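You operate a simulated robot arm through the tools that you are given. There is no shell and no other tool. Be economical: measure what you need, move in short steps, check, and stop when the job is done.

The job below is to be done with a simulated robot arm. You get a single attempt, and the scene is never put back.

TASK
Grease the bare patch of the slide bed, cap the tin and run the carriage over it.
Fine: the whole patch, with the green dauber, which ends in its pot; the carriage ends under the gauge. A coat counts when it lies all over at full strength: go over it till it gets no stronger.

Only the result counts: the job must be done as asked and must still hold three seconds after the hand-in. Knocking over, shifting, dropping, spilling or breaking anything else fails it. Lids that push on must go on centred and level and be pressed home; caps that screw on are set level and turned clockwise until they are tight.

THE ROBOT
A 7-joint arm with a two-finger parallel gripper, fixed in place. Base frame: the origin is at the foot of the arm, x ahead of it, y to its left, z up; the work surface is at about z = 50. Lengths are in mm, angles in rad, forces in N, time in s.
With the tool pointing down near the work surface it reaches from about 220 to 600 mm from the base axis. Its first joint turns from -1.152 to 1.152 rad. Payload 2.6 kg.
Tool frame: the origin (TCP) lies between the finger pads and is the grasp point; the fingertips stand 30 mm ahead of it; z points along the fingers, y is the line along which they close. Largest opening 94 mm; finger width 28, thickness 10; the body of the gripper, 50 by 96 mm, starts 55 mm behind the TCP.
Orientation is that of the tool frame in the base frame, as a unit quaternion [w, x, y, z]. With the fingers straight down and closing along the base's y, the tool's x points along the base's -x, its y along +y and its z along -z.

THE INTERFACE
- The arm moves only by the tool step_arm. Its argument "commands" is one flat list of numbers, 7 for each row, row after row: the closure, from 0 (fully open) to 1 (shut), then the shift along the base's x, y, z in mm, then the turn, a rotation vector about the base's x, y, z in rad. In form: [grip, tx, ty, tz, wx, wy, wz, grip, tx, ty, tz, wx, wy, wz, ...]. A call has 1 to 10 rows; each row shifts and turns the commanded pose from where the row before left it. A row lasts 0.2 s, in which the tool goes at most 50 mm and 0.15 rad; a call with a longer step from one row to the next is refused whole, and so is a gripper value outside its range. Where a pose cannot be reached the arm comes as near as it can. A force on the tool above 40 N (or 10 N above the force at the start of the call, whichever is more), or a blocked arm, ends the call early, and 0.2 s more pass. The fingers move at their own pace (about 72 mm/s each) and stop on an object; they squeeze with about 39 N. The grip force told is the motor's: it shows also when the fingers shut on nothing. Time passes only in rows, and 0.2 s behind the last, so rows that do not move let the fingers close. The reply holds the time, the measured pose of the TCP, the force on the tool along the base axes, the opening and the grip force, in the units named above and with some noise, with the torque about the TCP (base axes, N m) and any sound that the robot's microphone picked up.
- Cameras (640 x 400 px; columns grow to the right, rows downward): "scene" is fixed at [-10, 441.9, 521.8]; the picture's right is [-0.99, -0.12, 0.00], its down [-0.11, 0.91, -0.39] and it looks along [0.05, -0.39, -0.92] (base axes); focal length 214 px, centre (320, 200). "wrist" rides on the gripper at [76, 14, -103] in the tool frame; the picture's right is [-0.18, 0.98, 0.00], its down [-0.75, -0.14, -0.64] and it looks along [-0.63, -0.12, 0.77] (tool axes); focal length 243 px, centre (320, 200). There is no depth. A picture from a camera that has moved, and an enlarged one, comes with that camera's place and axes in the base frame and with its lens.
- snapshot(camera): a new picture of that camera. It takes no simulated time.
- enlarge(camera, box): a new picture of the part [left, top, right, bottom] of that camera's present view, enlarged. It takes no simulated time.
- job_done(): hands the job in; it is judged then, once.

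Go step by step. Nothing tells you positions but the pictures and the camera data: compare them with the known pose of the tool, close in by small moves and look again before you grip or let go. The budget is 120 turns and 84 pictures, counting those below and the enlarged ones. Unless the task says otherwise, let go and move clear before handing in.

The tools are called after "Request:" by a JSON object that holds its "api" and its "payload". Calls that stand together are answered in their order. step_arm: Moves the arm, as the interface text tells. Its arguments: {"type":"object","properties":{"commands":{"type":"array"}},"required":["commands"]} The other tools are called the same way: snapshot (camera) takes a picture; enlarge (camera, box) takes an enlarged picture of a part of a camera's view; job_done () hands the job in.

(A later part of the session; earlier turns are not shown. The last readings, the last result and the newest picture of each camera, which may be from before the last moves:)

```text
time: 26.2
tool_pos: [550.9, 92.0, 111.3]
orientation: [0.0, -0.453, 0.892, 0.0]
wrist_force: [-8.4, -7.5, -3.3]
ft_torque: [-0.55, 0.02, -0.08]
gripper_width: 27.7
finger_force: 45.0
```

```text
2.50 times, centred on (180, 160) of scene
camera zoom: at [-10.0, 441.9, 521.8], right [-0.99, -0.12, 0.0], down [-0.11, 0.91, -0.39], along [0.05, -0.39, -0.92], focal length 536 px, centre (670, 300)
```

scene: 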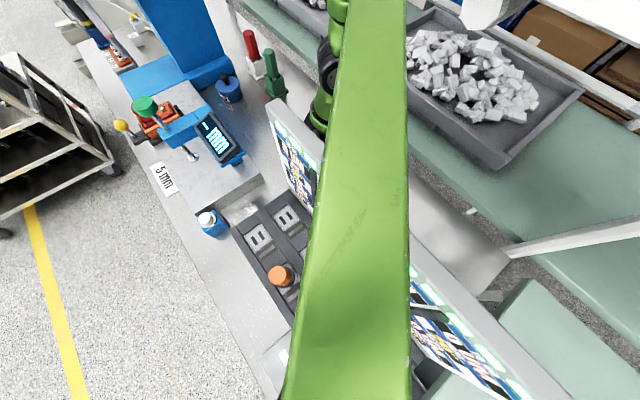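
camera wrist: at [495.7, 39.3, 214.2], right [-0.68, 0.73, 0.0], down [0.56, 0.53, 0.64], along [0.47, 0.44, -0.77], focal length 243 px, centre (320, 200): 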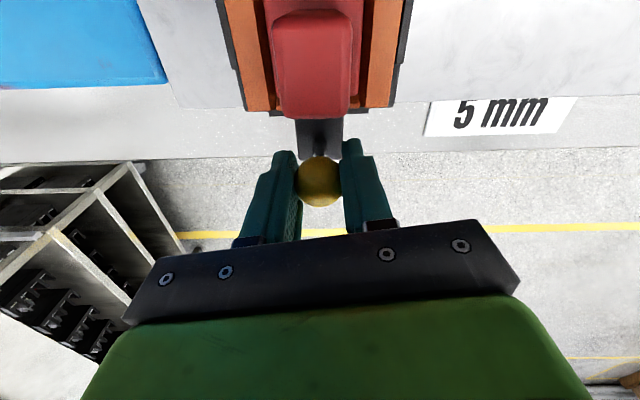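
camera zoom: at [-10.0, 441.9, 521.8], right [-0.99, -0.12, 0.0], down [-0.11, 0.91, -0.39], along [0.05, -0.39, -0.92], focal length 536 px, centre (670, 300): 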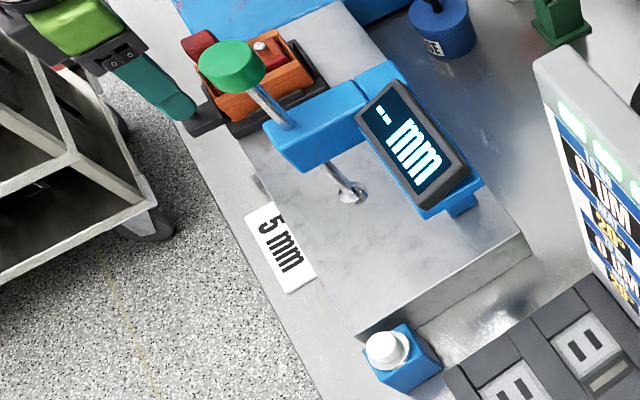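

Request:
{"api": "step_arm", "payload": {"commands": [0, 0, 0, 0, 0, 0, 0, 0, 0, 0, 0, 0, 0, 0, 0, 0, 0, 0, 0, 0, 0, 0, 0, 0, 40, 0, 0, 0, 0, 0, 0, 45, 0, 0, 0, 0, -20, -10, 30, 0, 0, 0, 0, -40, -10, 0, 0, 0, 0, 0, -40, -10, 0, 0, 0, 0, 0, -45, 0, 0, 0, 0, 0, 0, -45, 0, 0, 0, 0, 0]}}

Request:
{"api": "snapshot", "payload": {"camera": "wrist"}}

Request:
{"api": "enlarge", "payload": {"camera": "wrist", "box": [200, 60, 440, 220]}}

```text
time: 28.4
tool_pos: [359.9, 63.1, 227.0]
orientation: [0.0, -0.452, 0.892, 0.0]
wrist_force: [-0.5, -0.4, 0.1]
ft_torque: [0.04, 0.03, -0.01]
gripper_width: 93.9
finger_force: 0.1
```

```text
37 pictures are left
camera wrist: at [303.9, 9.9, 329.8], right [-0.68, 0.73, 0.0], down [0.56, 0.53, 0.64], along [0.47, 0.44, -0.77], focal length 243 px, centre (320, 200)
```

wrist: 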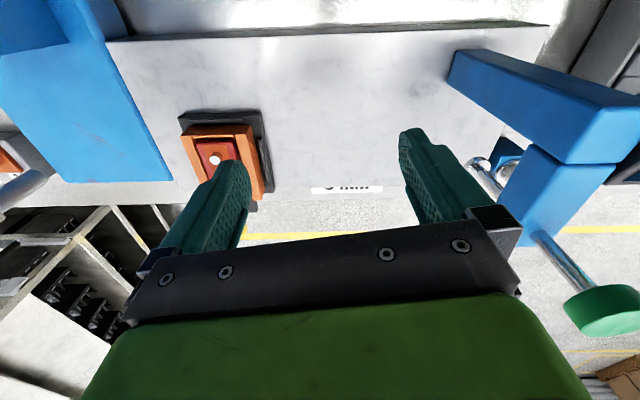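

```text
2.50 times, centred on (320, 140) of wrist
camera zoom: at [303.9, 9.9, 329.8], right [-0.68, 0.73, 0.0], down [0.56, 0.53, 0.64], along [0.47, 0.44, -0.77], focal length 606 px, centre (320, 350)
```

zoom: 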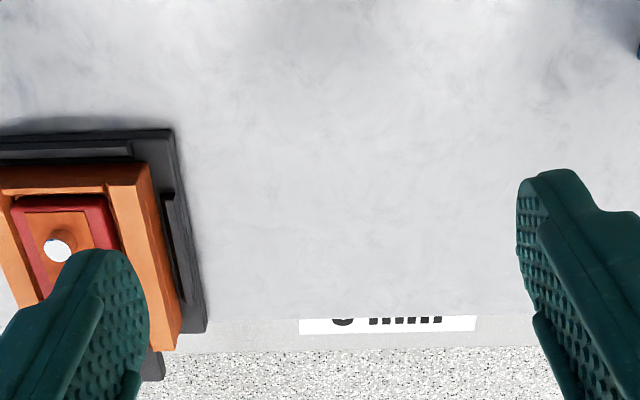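

The bed still shows no outline; a coat should show once applied, so I'll prepare the grease first. Next is the tin: moving above it for a check.

Request:
{"api": "step_arm", "payload": {"commands": [0, -10, -40, 0, 0, 0, 0, 0, -10, -40, 0, 0, 0, 0, 0, 0, -40, 0, 0, 0, 0, 0.4, 4, -30, 0, 0, 0, 0, 0.4, 4, -28, -10, 0, 0, 0]}}

Request:
{"api": "snapshot", "payload": {"camera": "wrist"}}

```text
time: 29.6
tool_pos: [351.7, -115.9, 214.1]
orientation: [0.001, -0.453, 0.892, 0.0]
wrist_force: [0.9, -0.2, -0.7]
ft_torque: [0.01, -0.02, 0.02]
gripper_width: 56.3
finger_force: 0.1
```

```text
35 pictures are left
camera wrist: at [295.1, -168.5, 317.9], right [-0.69, 0.73, 0.0], down [0.56, 0.53, 0.64], along [0.47, 0.44, -0.77], focal length 243 px, centre (320, 200)
```

wrist: 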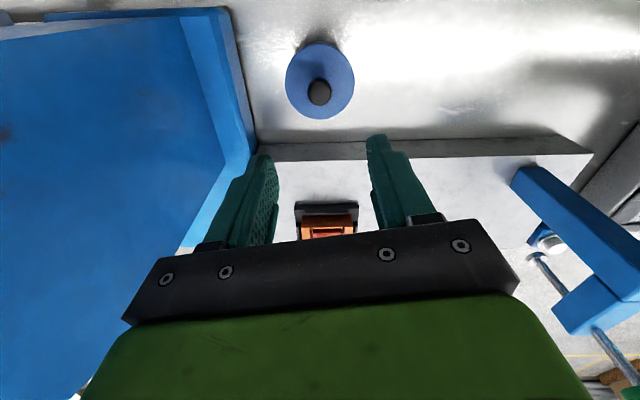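

The knob triangulates to (347,-120,69), with the lid top around z≈38. I'll descend and grip the knob.

Request:
{"api": "step_arm", "payload": {"commands": [0.4, -4, -4, -40, 0, 0, 0, 0.4, 0, 0, -40, 0, 0, 0, 0.4, 0, 0, -30, 0, 0, 0, 0.4, 0, 0, -20, 0, 0, 0]}}

Request:
{"api": "snapshot", "payload": {"camera": "wrist"}}

```text
time: 30.6
tool_pos: [345.5, -117.9, 88.1]
orientation: [0.0, -0.453, 0.892, 0.0]
wrist_force: [0.8, 0.7, 0.0]
ft_torque: [-0.02, -0.02, 0.01]
gripper_width: 56.5
finger_force: 0.0
```

```text
34 pictures are left
camera wrist: at [289.4, -170.4, 190.2], right [-0.68, 0.73, 0.0], down [0.56, 0.52, 0.64], along [0.47, 0.44, -0.77], focal length 243 px, centre (320, 200)
```

wrist: 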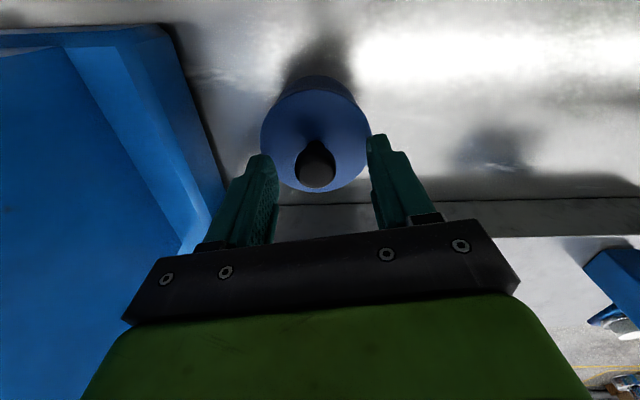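

Request:
{"api": "step_arm", "payload": {"commands": [0.4, 1.5, -2, -8, 0, 0, 0, 0.4, 0, 0, -7, 0, 0, 0, 0.7, 0, 0, 0, 0, 0, 0, 1, 0, 0, 0, 0, 0, 0, 1, 0, 0, 0, 0, 0, 0, 1, 0, 0, 0, 0, 0, 0]}}

Request:
{"api": "step_arm", "payload": {"commands": [1, 0, 0, 5, 0, 0, 0, 1, 0, 0, 10, 0, 0, 0, 1, 0, 0, 20, 0, 0, 0]}}

Request:
{"api": "snapshot", "payload": {"camera": "wrist"}}

```text
time: 31.2
tool_pos: [346.9, -118.6, 75.4]
orientation: [0.001, -0.451, 0.893, 0.0]
wrist_force: [-5.5, 1.8, 11.3]
ft_torque: [0.05, 0.37, -0.05]
gripper_width: 32.0
finger_force: 3.0
stopped in row 3: the force on the tool passed its limit at 51 N (the readings are from after the stop); the commanded pose is now the measured one
```

```text
time: 32.0
tool_pos: [345.4, -120.0, 112.4]
orientation: [0.001, -0.453, 0.892, 0.0]
wrist_force: [-0.9, 0.1, -0.1]
ft_torque: [0.0, -0.01, 0.02]
gripper_width: 21.9
finger_force: 38.8
heard: snap
```

```text
33 pictures are left
camera wrist: at [289.3, -172.6, 214.2], right [-0.68, 0.73, 0.0], down [0.56, 0.52, 0.64], along [0.47, 0.44, -0.77], focal length 243 px, centre (320, 200)
```

wrist: 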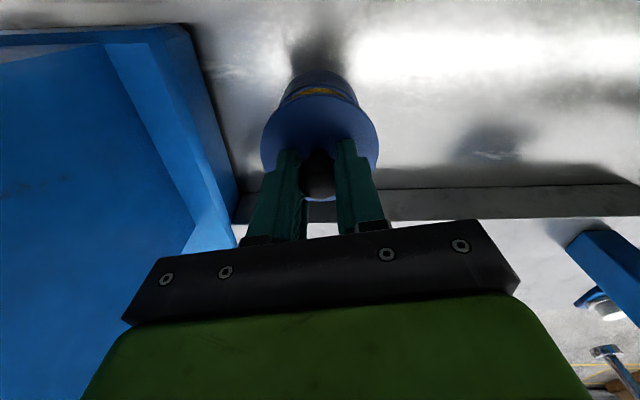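

The lid came off with a snap, and yellow grease shows in the tin. I'll set the lid down on clear bench around (268,-58).

Request:
{"api": "step_arm", "payload": {"commands": [1, 0, 0, 25, 0, 0, 0, 1, -25, 20, 0, 0, 0, 0, 1, -25, 20, 0, 0, 0, 0, 1, -27, 22, -20, 0, 0, 0, 1, 0, 0, -25, 0, 0, 0, 1, 0, 0, -15, 0, 0, 0]}}

Request:
{"api": "step_arm", "payload": {"commands": [1, 0, 0, -8, 0, 0, 0, 1, 0, 0, -4, 0, 0, 0, 1, 0, 0, -4, 0, 0, 0, 1, 0, 0, -4, 0, 0, 0]}}

Request:
{"api": "snapshot", "payload": {"camera": "wrist"}}

```text
time: 33.4
tool_pos: [268.8, -57.1, 77.6]
orientation: [0.001, -0.452, 0.892, 0.0]
wrist_force: [0.5, 0.1, -0.5]
ft_torque: [-0.01, -0.02, 0.03]
gripper_width: 22.0
finger_force: 38.6
```

```text
time: 34.4
tool_pos: [270.7, -57.8, 57.1]
orientation: [0.001, -0.451, 0.892, 0.0]
wrist_force: [-0.4, -0.8, -1.1]
ft_torque: [0.03, -0.01, 0.0]
gripper_width: 21.9
finger_force: 38.5
```

```text
32 pictures are left
camera wrist: at [213.3, -109.4, 159.8], right [-0.68, 0.73, 0.0], down [0.56, 0.52, 0.64], along [0.47, 0.44, -0.77], focal length 243 px, centre (320, 200)
```

wrist: 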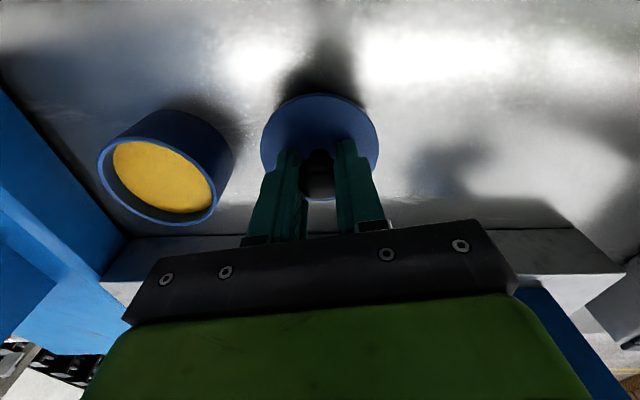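

Yellow grease, clearly visible. I'll keep lowering the lid in small steps until it touches.

Request:
{"api": "step_arm", "payload": {"commands": [1, 0, 0, -3, 0, 0, 0, 1, 0, 0, -3, 0, 0, 0, 1, 0, 0, -3, 0, 0, 0]}}

Request:
{"api": "step_arm", "payload": {"commands": [1, 0, 0, -3, 0, 0, 0, 1, 0, 0, -3, 0, 0, 0, 1, 0, 0, -3, 0, 0, 0]}}

```text
time: 35.2
tool_pos: [269.5, -56.4, 47.9]
orientation: [0.001, -0.453, 0.891, 0.0]
wrist_force: [-0.1, 0.4, -0.6]
ft_torque: [0.02, 0.0, -0.01]
gripper_width: 21.6
finger_force: 39.3
```

```text
time: 36.0
tool_pos: [270.5, -55.2, 43.0]
orientation: [0.002, -0.45, 0.893, -0.001]
wrist_force: [-3.7, 1.5, 12.1]
ft_torque: [-0.01, 0.12, -0.04]
gripper_width: 22.1
finger_force: 39.5
stopped in row 3: the force on the tool passed its limit at 54 N (the readings are from after the stop); the commanded pose is now the measured one
```

The lid is down (TCP z≈43). I'll release and lift clear.

Request:
{"api": "step_arm", "payload": {"commands": [0.6, 0, 0, 0, 0, 0, 0, 0.5, 0, 0, 0, 0, 0, 0, 0.4, 0, 0, 0, 0, 0, 0, 0.4, 0, 0, 20, 0, 0, 0, 0.4, 0, 0, 40, 0, 0, 0, 0.4, 0, 0, 45, 0, 0, 0, 0.2, 0, 0, 45, 0, 0, 0]}}

Request:
{"api": "snapshot", "payload": {"camera": "wrist"}}

```text
time: 37.6
tool_pos: [273.5, -56.8, 188.8]
orientation: [0.002, -0.45, 0.893, 0.0]
wrist_force: [0.0, -0.1, 0.0]
ft_torque: [-0.01, 0.03, -0.01]
gripper_width: 75.0
finger_force: 0.0
```

```text
31 pictures are left
camera wrist: at [216.1, -108.6, 292.3], right [-0.68, 0.73, 0.0], down [0.56, 0.52, 0.64], along [0.47, 0.44, -0.77], focal length 243 px, centre (320, 200)
```

wrist: 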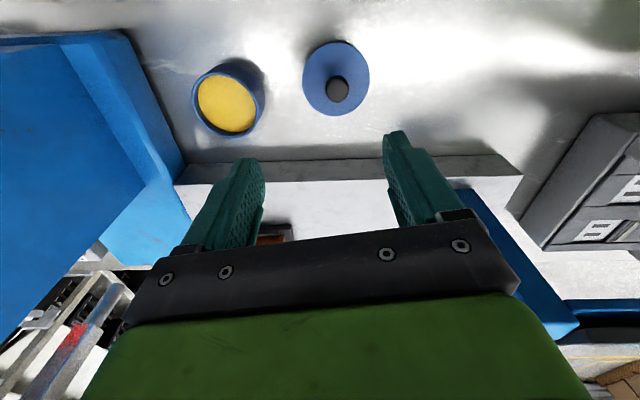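

Lid is lying flat. Next, the green dauber near (218,-145): going up and over for a look.

Request:
{"api": "step_arm", "payload": {"commands": [0.2, 0, 0, 40, 0, 0, 0, 0.2, 0, -15, 40, 0, 0, 0, 0.2, -15, -35, 0, 0, 0, 0, 0.2, -20, -35, 0, 0, 0, 0, 0.2, -18, -5, 0, 0, 0, 0]}}

Request:
{"api": "snapshot", "payload": {"camera": "wrist"}}

```text
time: 38.8
tool_pos: [217.3, -148.0, 269.3]
orientation: [0.001, -0.451, 0.893, -0.001]
wrist_force: [0.2, -0.7, 0.1]
ft_torque: [0.0, -0.01, 0.01]
gripper_width: 75.1
finger_force: 0.0
```

```text
30 pictures are left
camera wrist: at [161.7, -200.2, 371.1], right [-0.68, 0.73, 0.0], down [0.56, 0.52, 0.64], along [0.47, 0.44, -0.77], focal length 243 px, centre (320, 200)
```

wrist: 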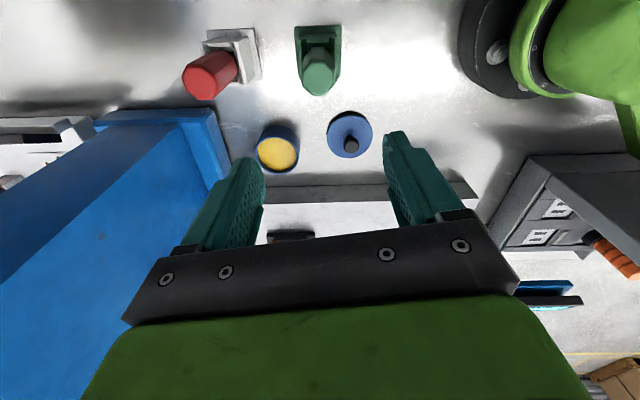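

Green handle triangulates to (204,-161), top z≈127. I'll descend over it and check once before gripping.

Request:
{"api": "step_arm", "payload": {"commands": [0.1, -7, -7, -20, 0, 0, 0, 0.1, -6, -6, -40, 0, 0, 0, 0.1, 0, 0, -40, 0, 0, 0, 0.1, 0, 0, -20, 0, 0, 0]}}

Request:
{"api": "snapshot", "payload": {"camera": "wrist"}}

```text
time: 39.8
tool_pos: [203.0, -160.2, 149.1]
orientation: [0.002, -0.451, 0.893, 0.0]
wrist_force: [0.7, 0.4, 0.2]
ft_torque: [-0.01, -0.02, 0.02]
gripper_width: 84.5
finger_force: 0.0
```

```text
29 pictures are left
camera wrist: at [146.9, -212.8, 252.1], right [-0.68, 0.73, 0.0], down [0.56, 0.52, 0.64], along [0.47, 0.44, -0.77], focal length 243 px, centre (320, 200)
```

wrist: 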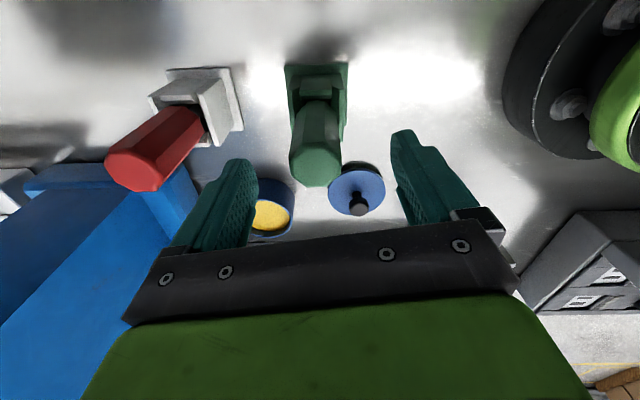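

Request:
{"api": "step_arm", "payload": {"commands": [0.1, 1.5, -1.5, -20, 0, 0, 0, 0.1, 0, 0, -20, 0, 0, 0, 0.1, 0, 0, -12, 0, 0, 0, 0.5, 0, 0, 0, 0, 0, 0, 1, 0, 0, 0, 0, 0, 0, 1, 0, 0, 0, 0, 0, 0, 1, 0, 0, 0, 0, 0, 0]}}

Request:
{"api": "snapshot", "payload": {"camera": "wrist"}}

```text
time: 41.4
tool_pos: [206.0, -163.0, 99.0]
orientation: [0.002, -0.45, 0.893, 0.0]
wrist_force: [-1.4, -0.4, -0.1]
ft_torque: [0.0, 0.01, 0.01]
gripper_width: 30.9
finger_force: 39.0
```

```text
28 pictures are left
camera wrist: at [149.9, -214.7, 202.5], right [-0.68, 0.73, 0.0], down [0.56, 0.52, 0.64], along [0.47, 0.44, -0.77], focal length 243 px, centre (320, 200)
```

wrist: 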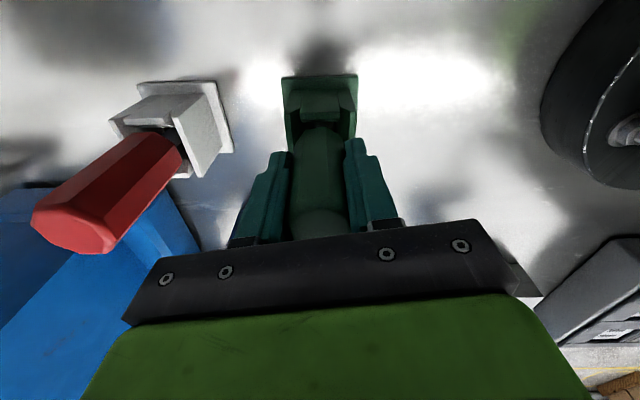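

The dauber is gripped at TCP (206,-163,99). I'll lift it straight up and look at its head.

Request:
{"api": "step_arm", "payload": {"commands": [1, 0, 0, 10, 0, 0, 0, 1, 0, 0, 20, 0, 0, 0, 1, 0, 0, 30, 0, 0, 0, 1, 0, 0, 40, 0, 0, 0, 1, 0, 0, 40, 0, 0, 0]}}

Request:
{"api": "snapshot", "payload": {"camera": "wrist"}}

Request:
{"api": "snapshot", "payload": {"camera": "scene"}}

```text
time: 42.6
tool_pos: [205.9, -159.3, 238.6]
orientation: [0.002, -0.451, 0.893, -0.001]
wrist_force: [0.4, 0.0, 0.4]
ft_torque: [0.0, -0.02, -0.03]
gripper_width: 30.8
finger_force: 38.8
```

```text
27 pictures are left
camera wrist: at [149.3, -211.3, 341.9], right [-0.68, 0.73, 0.0], down [0.56, 0.52, 0.64], along [0.47, 0.44, -0.77], focal length 243 px, centre (320, 200)
```

wrist: 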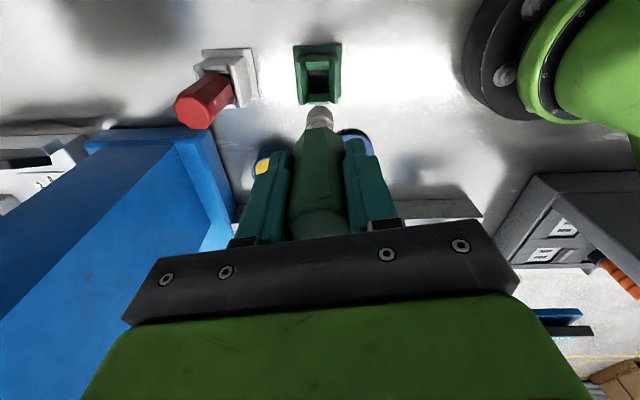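

```text
26 pictures are left
```

scene: 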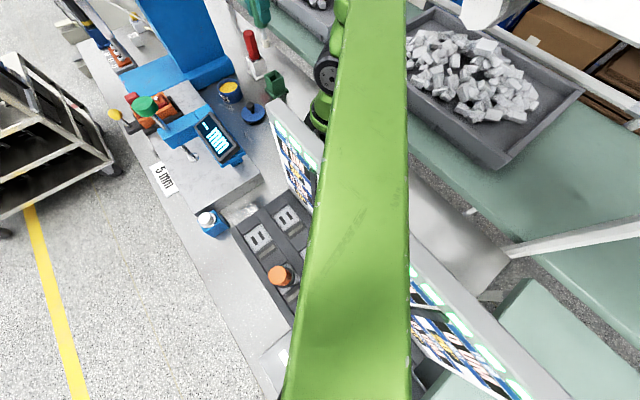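

The head is a dry grey tip and the pot stays put. I'll move over the tin and lower into the grease.

Request:
{"api": "step_arm", "payload": {"commands": [1, 35, 10, 0, 0, 0, 0, 1, 35, 10, 0, 0, 0, 0, 1, 35, 10, 0, 0, 0, 0, 1, 36, 9, -10, 0, 0, 0, 1, 0, 0, -40, 0, 0, 0, 1, 0, 0, -35, 0, 0, 0]}}

Request:
{"api": "snapshot", "payload": {"camera": "wrist"}}

```text
time: 44.0
tool_pos: [344.5, -120.4, 152.8]
orientation: [0.001, -0.45, 0.893, -0.001]
wrist_force: [-0.2, 0.4, -0.9]
ft_torque: [-0.04, 0.0, -0.02]
gripper_width: 30.9
finger_force: 39.4
```

```text
25 pictures are left
camera wrist: at [288.5, -174.6, 255.1], right [-0.68, 0.73, 0.0], down [0.56, 0.52, 0.64], along [0.47, 0.44, -0.76], focal length 243 px, centre (320, 200)
```

wrist: 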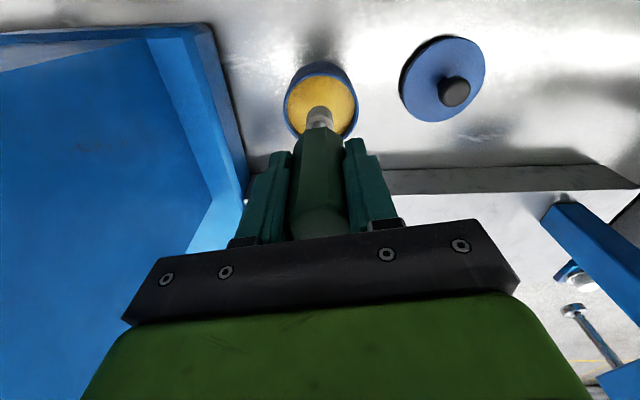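

Request:
{"api": "step_arm", "payload": {"commands": [1, 2, 0, -15, 0, 0, 0, 1, 0, 0, -10, 0, 0, 0, 1, 0, 0, -3, 0, 0, 0]}}

Request:
{"api": "step_arm", "payload": {"commands": [1, 0, 0, -2, 0, 0, 0, 1, 0, 0, -2, 0, 0, 0, 1, 0, 0, -2, 0, 0, 0]}}

```text
time: 44.8
tool_pos: [348.5, -122.4, 126.3]
orientation: [0.001, -0.451, 0.893, -0.001]
wrist_force: [0.1, 0.7, 0.1]
ft_torque: [-0.03, 0.02, -0.01]
gripper_width: 31.3
finger_force: 39.0
```

```text
time: 45.6
tool_pos: [350.0, -121.8, 122.9]
orientation: [0.002, -0.45, 0.893, -0.001]
wrist_force: [-7.7, 4.2, 30.5]
ft_torque: [0.36, 0.73, -0.01]
gripper_width: 31.4
finger_force: 38.9
```

Contact with the grease. I'll back off slightly, dab once, and lift to see whether the head is loaded.

Request:
{"api": "step_arm", "payload": {"commands": [1, -2, 1, 1, 0, 0, 0, 1, 0, 0, 0, 0, 0, 0, 1, 0, 0, 10, 0, 0, 0, 1, 0, 0, 30, 0, 0, 0, 1, 0, 0, 40, 0, 0, 0]}}

Request:
{"api": "enlarge", "payload": {"camera": "wrist", "box": [220, 40, 420, 165]}}

```text
time: 46.8
tool_pos: [346.5, -121.6, 200.8]
orientation: [0.001, -0.451, 0.892, -0.001]
wrist_force: [0.2, -0.4, -0.3]
ft_torque: [0.01, 0.03, 0.0]
gripper_width: 31.1
finger_force: 38.7
```

```text
3.20 times, centred on (320, 102) of wrist
camera zoom: at [290.5, -173.5, 303.0], right [-0.68, 0.73, 0.0], down [0.56, 0.52, 0.64], along [0.47, 0.44, -0.77], focal length 776 px, centre (320, 512)
```

zoom: 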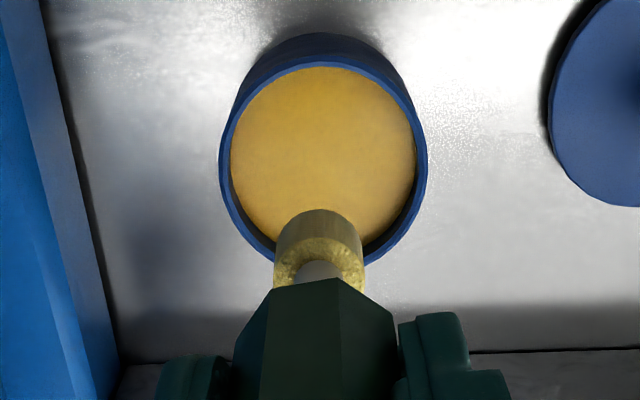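

The head is loaded with yellow grease. Now over the middle of the lane, about (375,131), for a first touch.

Request:
{"api": "step_arm", "payload": {"commands": [1, 0, 0, 30, 0, 0, 0, 1, 3, 42, 0, 0, 0, 0, 1, 4, 42, 0, 0, 0, 0, 1, 5, 42, 0, 0, 0, 0, 1, 5, 42, 0, 0, 0, 0, 1, 6, 42, 0, 0, 0, 0, 1, 6, 42, 0, 0, 0, 0, 1, 0, 0, -40, 0, 0, 0, 1, 0, 0, -30, 0, 0, 0]}}

Request:
{"api": "snapshot", "payload": {"camera": "wrist"}}

```text
time: 48.8
tool_pos: [376.4, 131.4, 162.0]
orientation: [0.001, -0.451, 0.892, -0.002]
wrist_force: [-0.3, -1.4, -1.0]
ft_torque: [0.0, 0.01, -0.01]
gripper_width: 30.9
finger_force: 39.0
```

```text
23 pictures are left
camera wrist: at [320.1, 79.1, 264.3], right [-0.68, 0.73, 0.0], down [0.56, 0.52, 0.64], along [0.47, 0.44, -0.76], focal length 243 px, centre (320, 200)
```

wrist: 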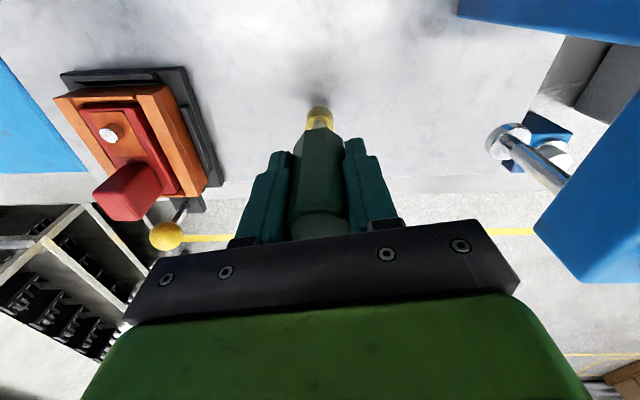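

Request:
{"api": "step_arm", "payload": {"commands": [1, 0, 0, -4, 0, 0, 0, 1, 0, 0, -4, 0, 0, 0, 1, 0, 0, -3, 0, 0, 0]}}

Request:
{"api": "step_arm", "payload": {"commands": [1, 0, 0, -2, 0, 0, 0, 1, 0, 0, -2, 0, 0, 0, 1, 0, 0, -1.5, 0, 0, 0]}}

```text
time: 49.6
tool_pos: [376.2, 130.6, 151.2]
orientation: [0.001, -0.45, 0.893, 0.0]
wrist_force: [-1.4, 0.0, 0.0]
ft_torque: [-0.02, -0.03, -0.04]
gripper_width: 31.0
finger_force: 38.8
```

```text
time: 50.4
tool_pos: [376.5, 130.4, 144.2]
orientation: [0.001, -0.451, 0.893, 0.0]
wrist_force: [-0.4, 0.4, -1.0]
ft_torque: [0.01, 0.03, -0.01]
gripper_width: 31.0
finger_force: 38.7
```

Request:
{"api": "step_arm", "payload": {"commands": [1, 0, 0, -1.5, 0, 0, 0, 1, 0, 0, -1.5, 0, 0, 0]}}

Request:
{"api": "step_arm", "payload": {"commands": [1, 0, 0, -1.5, 0, 0, 0, 1, 0, 0, -1.5, 0, 0, 0]}}

Request:
{"api": "step_arm", "payload": {"commands": [1, 0, 0, -1, 0, 0, 0, 1, 0, 0, -1, 0, 0, 0]}}

```text
time: 51.0
tool_pos: [376.5, 131.1, 142.8]
orientation: [0.002, -0.45, 0.893, -0.001]
wrist_force: [-3.1, -3.1, 11.7]
ft_torque: [-0.18, 0.27, 0.0]
gripper_width: 30.8
finger_force: 38.7
```

```text
time: 51.6
tool_pos: [376.2, 132.1, 141.4]
orientation: [0.006, -0.451, 0.893, -0.001]
wrist_force: [-1.1, -1.1, 30.7]
ft_torque: [0.02, 0.19, -0.04]
gripper_width: 31.1
finger_force: 38.1
```

```text
time: 52.2
tool_pos: [376.6, 131.4, 139.2]
orientation: [0.004, -0.451, 0.892, -0.001]
wrist_force: [1.2, 0.6, 31.0]
ft_torque: [0.23, 0.02, 0.03]
gripper_width: 31.1
finger_force: 38.8
```

Touching the bed at TCP z≈141. I'll ease off a little, make a short stroke, lift and look.

Request:
{"api": "step_arm", "payload": {"commands": [1, 0, 0, 1, 0, 0, 0, 1, 7, -7, 0, 0, 0, 0, 1, 7, -7, 0, 0, 0, 0, 1, -7, 7, 0, 0, 0, 0, 1, -7, 7, 0, 0, 0, 0, 1, -7, 7, 0, 0, 0, 0, 1, -7, 7, 0, 0, 0, 0]}}

Request:
{"api": "step_arm", "payload": {"commands": [1, 0, 0, 8, 0, 0, 0, 1, 14, 14, 10, 0, 0, 0, 1, 14, 14, 20, 0, 0, 0]}}

Request:
{"api": "snapshot", "payload": {"camera": "wrist"}}

```text
time: 53.8
tool_pos: [362.3, 144.5, 138.7]
orientation: [0.0, -0.451, 0.893, -0.001]
wrist_force: [-0.6, 0.4, -1.4]
ft_torque: [-0.02, -0.03, 0.02]
gripper_width: 31.3
finger_force: 39.1
```

```text
time: 54.6
tool_pos: [392.1, 172.9, 177.5]
orientation: [0.001, -0.451, 0.893, -0.001]
wrist_force: [0.8, 0.0, -1.1]
ft_torque: [0.01, 0.01, -0.02]
gripper_width: 30.8
finger_force: 38.8
```

```text
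22 pictures are left
camera wrist: at [334.8, 120.3, 279.3], right [-0.68, 0.73, 0.0], down [0.56, 0.52, 0.64], along [0.47, 0.44, -0.77], focal length 243 px, centre (320, 200)
```

wrist: 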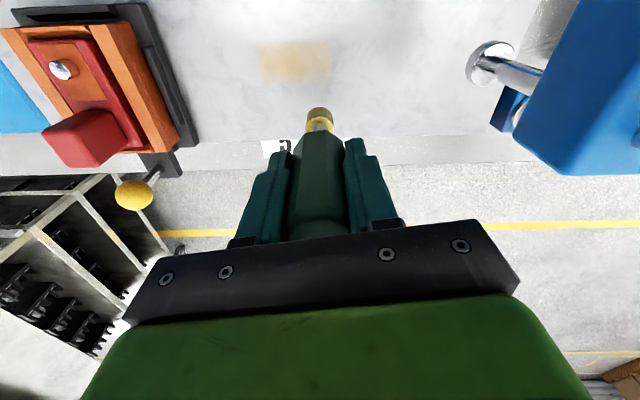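

Grease appeared on the bed with sharp rectangular edges, so the patch is here. Zooming in to find its bounds.

Request:
{"api": "enlarge", "payload": {"camera": "wrist", "box": [230, 10, 390, 110]}}

```text
4.00 times, centred on (310, 60) of wrist
camera zoom: at [334.8, 120.3, 279.3], right [-0.68, 0.73, 0.0], down [0.56, 0.52, 0.64], along [0.47, 0.44, -0.77], focal length 970 px, centre (360, 760)
```

zoom: 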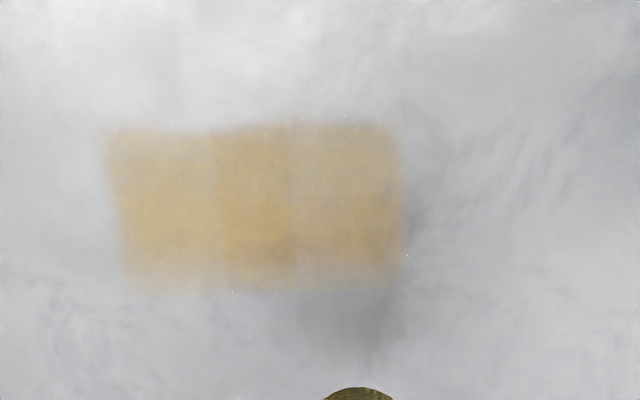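

The coat goes on in cells; I'll raster a wider area to find where the patch ends. First row on the outer side.

Request:
{"api": "step_arm", "payload": {"commands": [1, 12, -26, 0, 0, 0, 0, 1, 11, -25, -15, 0, 0, 0, 1, 0, 0, -20, 0, 0, 0, 1, 0, 0, -5, 0, 0, 0, 1, -9.2, 9.2, 0, 0, 0, 0, 1, -9.2, 9.2, 0, 0, 0, 0, 1, -9.2, 9.2, 0, 0, 0, 0, 1, -9.2, 9.2, 0, 0, 0, 0, 1, -9.2, 9.2, 0, 0, 0, 0]}}

Request:
{"api": "step_arm", "payload": {"commands": [1, -8, -8, 0, 0, 0, 0, 1, -8, -8, 0, 0, 0, 0, 1, 9.2, -9.2, 0, 0, 0, 0, 1, 9.2, -9.2, 0, 0, 0, 0, 1, 9.2, -9.2, 0, 0, 0, 0, 1, 9.2, -9.2, 0, 0, 0, 0, 1, 9.2, -9.2, 0, 0, 0, 0]}}

Request:
{"api": "step_arm", "payload": {"commands": [1, -8, -8, 0, 0, 0, 0, 1, -8, -8, 0, 0, 0, 0, 1, -9.2, 9.2, 0, 0, 0, 0, 1, -9.2, 9.2, 0, 0, 0, 0, 1, -9.2, 9.2, 0, 0, 0, 0, 1, -9.2, 9.2, 0, 0, 0, 0, 1, -9.2, 9.2, 0, 0, 0, 0]}}

Request:
{"api": "step_arm", "payload": {"commands": [1, 0, 0, 10, 0, 0, 0, 1, 18, 10, 20, 0, 0, 0, 1, 18, 12, 20, 0, 0, 0, 1, 10, 20, 10, 0, 0, 0]}}

Request:
{"api": "enlarge", "payload": {"camera": "wrist", "box": [190, 0, 430, 150]}}

```text
time: 56.6
tool_pos: [370.3, 167.3, 136.2]
orientation: [0.006, -0.451, 0.893, -0.002]
wrist_force: [8.7, -6.3, 31.2]
ft_torque: [-0.48, -0.61, -0.01]
gripper_width: 30.8
finger_force: 38.6
```

```text
time: 58.2
tool_pos: [396.8, 105.0, 137.9]
orientation: [0.001, -0.45, 0.893, -0.001]
wrist_force: [-4.2, 4.5, 21.5]
ft_torque: [0.46, 0.46, 0.04]
gripper_width: 30.9
finger_force: 38.9
```

```text
time: 59.8
tool_pos: [335.7, 137.1, 137.5]
orientation: [0.002, -0.45, 0.893, 0.0]
wrist_force: [2.3, -2.6, 8.2]
ft_torque: [-0.13, -0.17, 0.01]
gripper_width: 31.3
finger_force: 38.9
```

```text
time: 60.8
tool_pos: [380.2, 176.8, 196.5]
orientation: [0.003, -0.451, 0.893, -0.002]
wrist_force: [-0.4, -0.5, -0.9]
ft_torque: [-0.01, -0.02, 0.01]
gripper_width: 31.0
finger_force: 38.8
```

```text
2.67 times, centred on (310, 75) of wrist
camera zoom: at [323.4, 124.3, 299.1], right [-0.68, 0.73, 0.0], down [0.56, 0.52, 0.64], along [0.47, 0.44, -0.77], focal length 647 px, centre (347, 533)
```

zoom: 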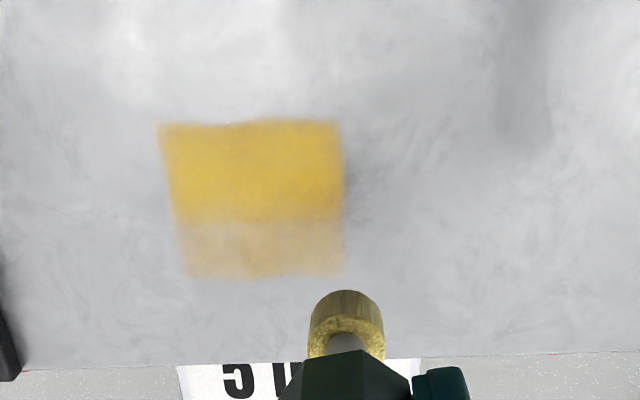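

The patch is bounded: about 60 mm along by 48 across. I'll now go over it in rows, back and forth, starting at the outer edge, to build full strength.

Request:
{"api": "step_arm", "payload": {"commands": [1, 0, 0, -40, 0, 0, 0, 1, 0, 0, -18.5, 0, 0, 0, 1, 9.8, -9.7, 0, 0, 0, 0, 1, 9.8, -9.7, 0, 0, 0, 0, 1, 9.8, -9.7, 0, 0, 0, 0, 1, 9.8, -9.7, 0, 0, 0, 0, 1, -9.8, 9.7, 0, 0, 0, 0, 1, -9.8, 9.7, 0, 0, 0, 0, 1, -9.8, 9.7, 0, 0, 0, 0, 1, -9.8, 9.7, 0, 0, 0, 0]}}

Request:
{"api": "step_arm", "payload": {"commands": [1, -8.4, -8.5, 0, 0, 0, 0, 1, 9.8, -9.7, 0, 0, 0, 0, 1, 9.8, -9.7, 0, 0, 0, 0, 1, 9.8, -9.7, 0, 0, 0, 0, 1, 9.8, -9.7, 0, 0, 0, 0, 1, -9.8, 9.7, 0, 0, 0, 0, 1, -9.8, 9.7, 0, 0, 0, 0, 1, -9.8, 9.7, 0, 0, 0, 0, 1, -9.8, 9.7, 0, 0, 0, 0]}}

Request:
{"api": "step_arm", "payload": {"commands": [1, -8.4, -8.5, 0, 0, 0, 0, 1, 9.8, -9.7, 0, 0, 0, 0, 1, 9.8, -9.7, 0, 0, 0, 0, 1, 9.8, -9.7, 0, 0, 0, 0, 1, 9.8, -9.7, 0, 0, 0, 0, 1, -9.8, 9.7, 0, 0, 0, 0, 1, -9.8, 9.7, 0, 0, 0, 0, 1, -9.8, 9.7, 0, 0, 0, 0, 1, -9.8, 9.7, 0, 0, 0, 0]}}

Request:
{"api": "step_arm", "payload": {"commands": [1, -9.5, -9.5, 0, 0, 0, 0, 1, 9.8, -9.7, 0, 0, 0, 0, 1, 9.8, -9.7, 0, 0, 0, 0, 1, 9.8, -9.7, 0, 0, 0, 0, 1, 9.8, -9.7, 0, 0, 0, 0, 1, -9.8, 9.7, 0, 0, 0, 0, 1, -9.8, 9.7, 0, 0, 0, 0, 1, -9.8, 9.7, 0, 0, 0, 0, 1, -9.8, 9.7, 0, 0, 0, 0]}}

Request:
{"api": "step_arm", "payload": {"commands": [1, 0, 0, 10, 0, 0, 0, 1, 12, 12, 20, 0, 0, 0, 1, 14, 14, 20, 0, 0, 0, 1, 5, 5, 10, 0, 0, 0]}}

Request:
{"api": "enlarge", "payload": {"camera": "wrist", "box": [190, 0, 430, 150]}}

```text
time: 63.0
tool_pos: [379.0, 178.2, 137.0]
orientation: [0.001, -0.451, 0.893, 0.0]
wrist_force: [0.1, -0.3, -1.0]
ft_torque: [-0.03, 0.01, -0.01]
gripper_width: 31.0
finger_force: 39.2
```

```text
time: 65.0
tool_pos: [373.0, 167.4, 136.6]
orientation: [0.003, -0.45, 0.893, -0.001]
wrist_force: [2.5, -2.7, 11.4]
ft_torque: [-0.2, -0.19, 0.03]
gripper_width: 30.7
finger_force: 39.4
```

```text
time: 67.0
tool_pos: [363.4, 160.4, 137.2]
orientation: [0.002, -0.451, 0.893, -0.001]
wrist_force: [-0.3, 0.7, -1.7]
ft_torque: [0.0, 0.0, 0.03]
gripper_width: 30.9
finger_force: 39.1
```

```text
time: 69.0
tool_pos: [353.9, 153.1, 136.7]
orientation: [0.002, -0.451, 0.892, 0.0]
wrist_force: [0.2, 0.0, 0.4]
ft_torque: [-0.03, -0.02, 0.0]
gripper_width: 31.0
finger_force: 38.9
```

```text
time: 70.0
tool_pos: [383.1, 181.8, 197.7]
orientation: [0.001, -0.451, 0.892, -0.001]
wrist_force: [1.0, 0.2, -1.2]
ft_torque: [0.0, -0.02, 0.0]
gripper_width: 30.9
finger_force: 38.4
```

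```text
2.67 times, centred on (310, 75) of wrist
camera zoom: at [327.7, 129.5, 300.0], right [-0.68, 0.73, 0.0], down [0.56, 0.52, 0.64], along [0.47, 0.44, -0.77], focal length 647 px, centre (347, 533)
```

zoom: 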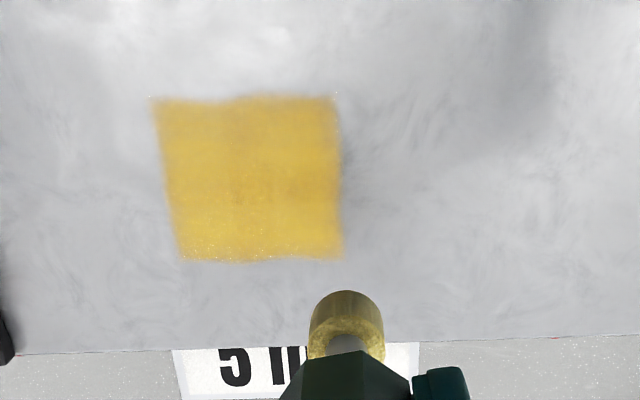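

It looks even and complete. One more full pass, slightly firmer and wider, to see whether it gets any stronger.

Request:
{"api": "step_arm", "payload": {"commands": [1, -4, -4, -40, 0, 0, 0, 1, 0, 0, -21.5, 0, 0, 0, 1, 10.6, -10.5, 0, 0, 0, 0, 1, 10.6, -10.5, 0, 0, 0, 0, 1, 10.6, -10.5, 0, 0, 0, 0, 1, 10.6, -10.5, 0, 0, 0, 0, 1, -10.6, 10.5, 0, 0, 0, 0, 1, -10.6, 10.5, 0, 0, 0, 0, 1, -10.6, 10.5, 0, 0, 0, 0, 1, -10.6, 10.5, 0, 0, 0, 0]}}

Request:
{"api": "step_arm", "payload": {"commands": [1, -8.4, -8.5, 0, 0, 0, 0, 1, 10.6, -10.5, 0, 0, 0, 0, 1, 10.6, -10.5, 0, 0, 0, 0, 1, 10.6, -10.5, 0, 0, 0, 0, 1, 10.6, -10.5, 0, 0, 0, 0, 1, -10.6, 10.5, 0, 0, 0, 0, 1, -10.6, 10.5, 0, 0, 0, 0, 1, -10.6, 10.5, 0, 0, 0, 0, 1, -10.6, 10.5, 0, 0, 0, 0]}}

Request:
{"api": "step_arm", "payload": {"commands": [1, -8.4, -8.5, 0, 0, 0, 0, 1, 10.6, -10.5, 0, 0, 0, 0, 1, 10.6, -10.5, 0, 0, 0, 0, 1, 10.6, -10.5, 0, 0, 0, 0, 1, 10.6, -10.5, 0, 0, 0, 0, 1, -10.6, 10.5, 0, 0, 0, 0, 1, -10.6, 10.5, 0, 0, 0, 0, 1, -10.6, 10.5, 0, 0, 0, 0, 1, -10.6, 10.5, 0, 0, 0, 0]}}

Request:
{"api": "step_arm", "payload": {"commands": [1, -9.5, -9.5, -0.5, 0, 0, 0, 1, 10.6, -10.5, 0, 0, 0, 0, 1, 10.6, -10.5, 0, 0, 0, 0, 1, 10.6, -10.5, 0, 0, 0, 0, 1, 10.6, -10.5, 0, 0, 0, 0, 1, -5, -5, 0, 0, 0, 0, 1, -10.6, 10.5, 0, 0, 0, 0, 1, -10.6, 10.5, 0, 0, 0, 0, 1, -10.6, 10.5, 0, 0, 0, 0, 1, -10.6, 10.5, 0, 0, 0, 0]}}

Request:
{"api": "step_arm", "payload": {"commands": [1, 0, 0, 10, 0, 0, 0, 1, 16, 16, 20, 0, 0, 0, 1, 17, 17, 20, 0, 0, 0, 1, 5, 5, 10, 0, 0, 0]}}

Request:
{"api": "enlarge", "payload": {"camera": "wrist", "box": [190, 0, 430, 150]}}

```text
time: 72.2
tool_pos: [381.7, 178.2, 136.8]
orientation: [0.002, -0.451, 0.893, -0.001]
wrist_force: [3.2, -1.7, 12.1]
ft_torque: [-0.14, -0.21, -0.01]
gripper_width: 31.2
finger_force: 38.8
```

```text
time: 74.2
tool_pos: [373.2, 170.4, 136.1]
orientation: [0.002, -0.452, 0.892, -0.001]
wrist_force: [5.0, -3.8, 18.9]
ft_torque: [-0.28, -0.39, 0.01]
gripper_width: 30.8
finger_force: 39.0
```

```text
time: 76.2
tool_pos: [364.6, 163.9, 135.1]
orientation: [0.003, -0.45, 0.893, -0.001]
wrist_force: [2.6, -1.9, 9.0]
ft_torque: [-0.21, -0.17, 0.0]
gripper_width: 30.9
finger_force: 39.3
```

```text
time: 78.4
tool_pos: [351.0, 145.9, 134.5]
orientation: [0.003, -0.451, 0.893, -0.002]
wrist_force: [5.0, -4.2, 17.0]
ft_torque: [-0.23, -0.35, -0.01]
gripper_width: 30.9
finger_force: 38.8
```

```text
time: 79.4
tool_pos: [389.0, 184.8, 195.6]
orientation: [0.001, -0.451, 0.893, -0.001]
wrist_force: [0.1, 0.2, -0.7]
ft_torque: [-0.02, -0.01, 0.05]
gripper_width: 31.0
finger_force: 39.5
```

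```text
2.67 times, centred on (310, 75) of wrist
camera zoom: at [333.1, 132.5, 298.5], right [-0.68, 0.73, 0.0], down [0.56, 0.52, 0.64], along [0.47, 0.44, -0.77], focal length 647 px, centre (347, 533)
```

zoom: 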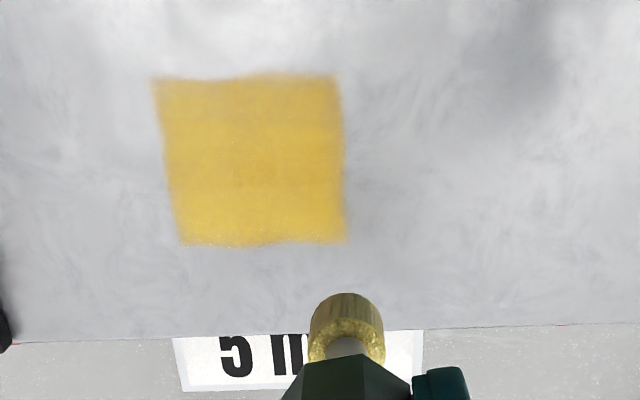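

No further change, so the coat is at full strength. Returning the dauber to its pot at about (205,-161).

Request:
{"api": "step_arm", "payload": {"commands": [1, 0, 0, 45, 0, 0, 0, 1, -20.4, -38.4, 0, 0, 0, 0, 1, -20.4, -38.4, 0, 0, 0, 0, 1, -20.4, -38.4, 0, 0, 0, 0, 1, -20.4, -38.4, 0, 0, 0, 0, 1, -20.4, -38.4, 0, 0, 0, 0, 1, -20.4, -38.4, 0, 0, 0, 0, 1, -20.4, -38.4, 0, 0, 0, 0, 1, -20.4, -38.4, 0, 0, 0, 0, 1, -20.4, -38.4, 0, 0, 0, 0]}}

Request:
{"api": "enlarge", "payload": {"camera": "wrist", "box": [220, 20, 420, 145]}}

```text
time: 81.6
tool_pos: [204.8, -158.8, 242.0]
orientation: [0.001, -0.451, 0.892, 0.0]
wrist_force: [-0.3, 0.1, -0.6]
ft_torque: [0.04, 0.02, 0.0]
gripper_width: 30.9
finger_force: 38.5
```

```text
3.20 times, centred on (320, 82) of wrist
camera zoom: at [148.2, -212.7, 344.6], right [-0.68, 0.73, 0.0], down [0.56, 0.52, 0.64], along [0.47, 0.44, -0.77], focal length 776 px, centre (320, 576)
```

zoom: 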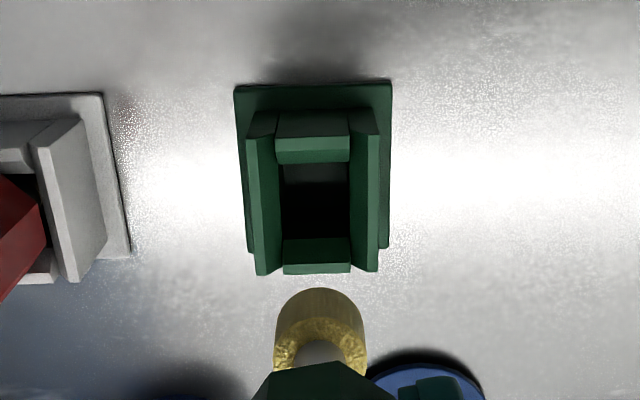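

Request:
{"api": "step_arm", "payload": {"commands": [1, -1, -1.5, -40, 0, 0, 0, 1, 0, 0, -40, 0, 0, 0, 1, 0, 0, -8, 0, 0, 0]}}

Request:
{"api": "enlarge", "payload": {"camera": "wrist", "box": [220, 40, 420, 165]}}

```text
time: 82.4
tool_pos: [203.6, -159.7, 151.3]
orientation: [0.002, -0.45, 0.893, -0.001]
wrist_force: [0.1, -0.3, -2.2]
ft_torque: [-0.02, 0.0, -0.01]
gripper_width: 31.1
finger_force: 39.1
```

```text
3.20 times, centred on (320, 102) of wrist
camera zoom: at [148.3, -211.9, 254.9], right [-0.68, 0.73, 0.0], down [0.56, 0.52, 0.64], along [0.47, 0.44, -0.77], focal length 776 px, centre (320, 512)
```

zoom: 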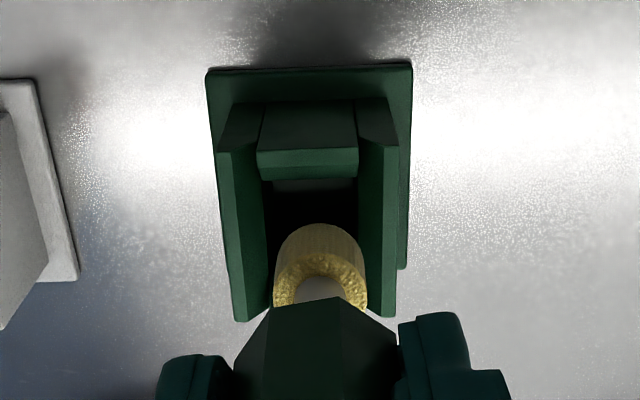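

Slight sideways offset (~2 mm); I'll correct and lower carefully into the pot.

Request:
{"api": "step_arm", "payload": {"commands": [1, 1.5, -1.6, 0, 0, 0, 0, 1, 0, 0, -6, 0, 0, 0, 1, 0, 0, -6, 0, 0, 0, 1, 0, 0, -5, 0, 0, 0]}}

Request:
{"api": "step_arm", "payload": {"commands": [1, 0, 0, -5, 0, 0, 0, 1, 0, 0, -5, 0, 0, 0, 1, 0, 0, -5, 0, 0, 0]}}

```text
time: 83.4
tool_pos: [205.4, -162.8, 136.1]
orientation: [0.002, -0.452, 0.892, -0.001]
wrist_force: [0.7, -0.2, -0.9]
ft_torque: [0.0, -0.02, 0.01]
gripper_width: 31.1
finger_force: 38.8
```

```text
time: 84.2
tool_pos: [205.5, -164.4, 119.9]
orientation: [0.001, -0.45, 0.893, 0.001]
wrist_force: [0.3, -0.1, -0.4]
ft_torque: [-0.02, -0.04, -0.02]
gripper_width: 31.1
finger_force: 39.7
```

It is entering freely. Continuing down to the bottom.

Request:
{"api": "step_arm", "payload": {"commands": [1, 0, 0, -6, 0, 0, 0, 1, 0, 0, -6, 0, 0, 0, 1, 0, 0, -5, 0, 0, 0]}}

Request:
{"api": "step_arm", "payload": {"commands": [1, 0, 0, -3, 0, 0, 0, 1, 0, 0, -2, 0, 0, 0, 1, 0, 0, -2, 0, 0, 0]}}

```text
time: 85.0
tool_pos: [203.4, -164.0, 102.0]
orientation: [0.001, -0.451, 0.893, 0.0]
wrist_force: [0.3, 0.1, -0.6]
ft_torque: [0.03, 0.01, -0.02]
gripper_width: 31.0
finger_force: 39.5
```

```text
time: 85.8
tool_pos: [204.8, -162.2, 96.2]
orientation: [0.001, -0.45, 0.893, -0.001]
wrist_force: [-1.0, -1.0, -0.5]
ft_torque: [0.01, -0.02, 0.01]
gripper_width: 31.0
finger_force: 39.0
```

Request:
{"api": "step_arm", "payload": {"commands": [1, 0, 0, -2, 0, 0, 0, 1, 0, 0, -1.5, 0, 0, 0]}}

Request:
{"api": "step_arm", "payload": {"commands": [1, 0, 0, -1.5, 0, 0, 0, 1, 0, 0, -1, 0, 0, 0]}}

```text
time: 86.4
tool_pos: [205.3, -163.2, 93.4]
orientation: [0.001, -0.451, 0.892, -0.002]
wrist_force: [-0.7, 0.5, 0.1]
ft_torque: [0.02, -0.01, 0.01]
gripper_width: 31.0
finger_force: 38.9
```

```text
time: 87.0
tool_pos: [205.2, -164.5, 91.2]
orientation: [0.002, -0.45, 0.893, -0.001]
wrist_force: [-7.5, 2.6, 27.4]
ft_torque: [0.27, 0.64, 0.01]
gripper_width: 31.0
finger_force: 38.8
```

Bottomed. Releasing and rising straight up.

Request:
{"api": "step_arm", "payload": {"commands": [1, 0, 0, 1, 0, 0, 0, 0.6, 0, 0, 0, 0, 0, 0, 0.3, 0, 0, 0, 0, 0, 0, 0.1, 0, 0, 0, 0, 0, 0, 0.1, 0, 0, 25, 0, 0, 0, 0.1, 0, 0, 40, 0, 0, 0, 0.1, 0, 0, 40, 0, 0, 0, 0.1, 0, 0, 40, 0, 0, 0]}}

Request:
{"api": "snapshot", "payload": {"camera": "wrist"}}

```text
time: 88.8
tool_pos: [204.3, -160.0, 238.2]
orientation: [0.001, -0.452, 0.892, -0.001]
wrist_force: [-1.3, 0.6, 0.8]
ft_torque: [-0.01, -0.02, 0.0]
gripper_width: 84.6
finger_force: 0.1
```

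```text
15 pictures are left
camera wrist: at [148.2, -211.7, 340.4], right [-0.68, 0.73, 0.0], down [0.56, 0.52, 0.64], along [0.47, 0.44, -0.77], focal length 243 px, centre (320, 200)
```

wrist: 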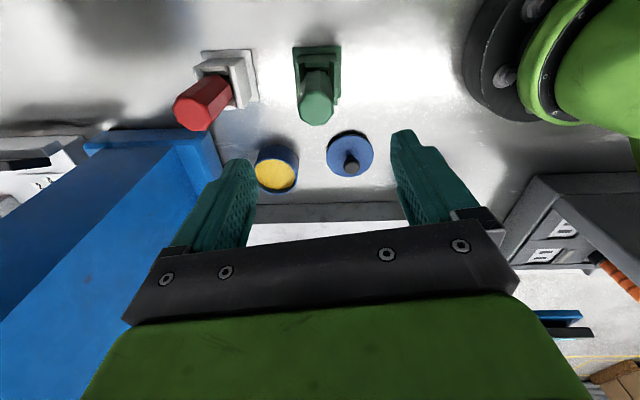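

The dauber stands in its pot. Now for the lid at about (270,-56).

Request:
{"api": "step_arm", "payload": {"commands": [0.4, 22, 35, 0, 0, 0, 0, 0.4, 22, 35, 0, 0, 0, 0, 0.4, 22, 34, 0, 0, 0, 0, 0.4, 0, 0, -45, 0, 0, 0, 0.4, 0, 0, -45, 0, 0, 0, 0.4, 0, 0, -45, 0, 0, 0, 0.4, 0, 0, -30, 0, 0, 0]}}

Request:
{"api": "snapshot", "payload": {"camera": "wrist"}}

```text
time: 90.4
tool_pos: [270.4, -58.1, 71.2]
orientation: [0.001, -0.45, 0.893, -0.001]
wrist_force: [-0.2, 0.0, 0.3]
ft_torque: [0.0, 0.01, 0.0]
gripper_width: 56.4
finger_force: 0.2
```

```text
14 pictures are left
camera wrist: at [215.0, -110.6, 173.7], right [-0.68, 0.73, 0.0], down [0.56, 0.52, 0.64], along [0.47, 0.44, -0.77], focal length 243 px, centre (320, 200)
```

wrist: 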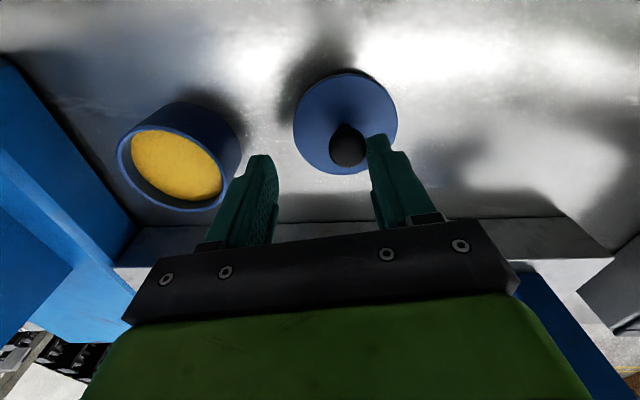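

The knob is actually about 15 mm to the side, at (255,-49). I'll rise, shift and recheck.

Request:
{"api": "step_arm", "payload": {"commands": [0.4, 0, 0, 20, 0, 0, 0, 0.4, -15, 8.5, 0, 0, 0, 0, 0.4, 0, 0, -25, 0, 0, 0]}}

Request:
{"api": "snapshot", "payload": {"camera": "wrist"}}

```text
time: 91.2
tool_pos: [256.4, -50.9, 65.7]
orientation: [0.002, -0.451, 0.892, -0.001]
wrist_force: [0.2, -0.3, 0.0]
ft_torque: [-0.01, 0.01, -0.01]
gripper_width: 56.2
finger_force: 0.1
```

```text
13 pictures are left
camera wrist: at [200.6, -103.5, 168.3], right [-0.68, 0.73, 0.0], down [0.56, 0.52, 0.64], along [0.47, 0.44, -0.77], focal length 243 px, centre (320, 200)
```

wrist: 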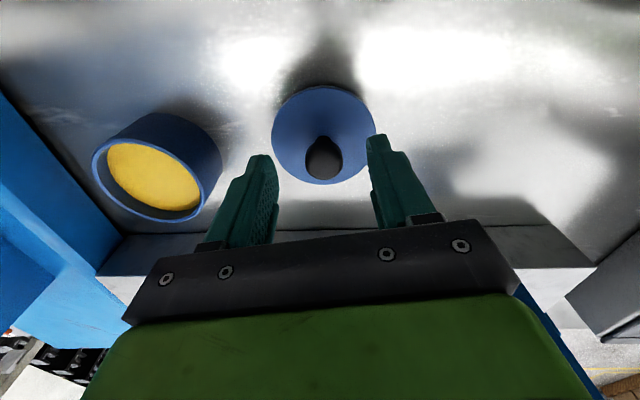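

Request:
{"api": "step_arm", "payload": {"commands": [0.4, -1, 0.5, -15, 0, 0, 0, 0.4, 0, 0, -6.5, 0, 0, 0, 0.6, 0, 0, 0, 0, 0, 0, 0.75, 0, 0, 0, 0, 0, 0, 0.85, 0, 0, 0, 0, 0, 0, 1, 0, 0, 0, 0, 0, 0, 1, 0, 0, 0, 0, 0, 0]}}

Request:
{"api": "step_arm", "payload": {"commands": [1, 0, 0, 10, 0, 0, 0, 1, 0, 0, 30, 0, 0, 0, 1, 0, 0, 40, 0, 0, 0]}}

Request:
{"api": "enlarge", "payload": {"camera": "wrist", "box": [160, 60, 480, 260]}}

```text
time: 92.8
tool_pos: [255.4, -50.0, 44.9]
orientation: [0.002, -0.451, 0.893, -0.001]
wrist_force: [0.0, 0.9, 0.2]
ft_torque: [0.01, -0.01, 0.01]
gripper_width: 22.0
finger_force: 38.8
```

```text
time: 93.6
tool_pos: [254.7, -50.3, 122.4]
orientation: [0.001, -0.451, 0.892, -0.001]
wrist_force: [-0.3, -0.3, -0.5]
ft_torque: [0.03, 0.03, 0.02]
gripper_width: 21.7
finger_force: 39.3
```

```text
2.00 times, centred on (320, 160) of wrist
camera zoom: at [198.3, -101.8, 225.1], right [-0.68, 0.73, 0.0], down [0.56, 0.52, 0.64], along [0.47, 0.44, -0.77], focal length 485 px, centre (320, 280)
```

zoom: 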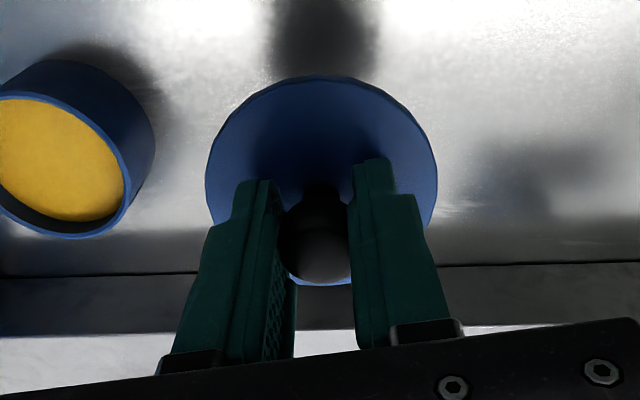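

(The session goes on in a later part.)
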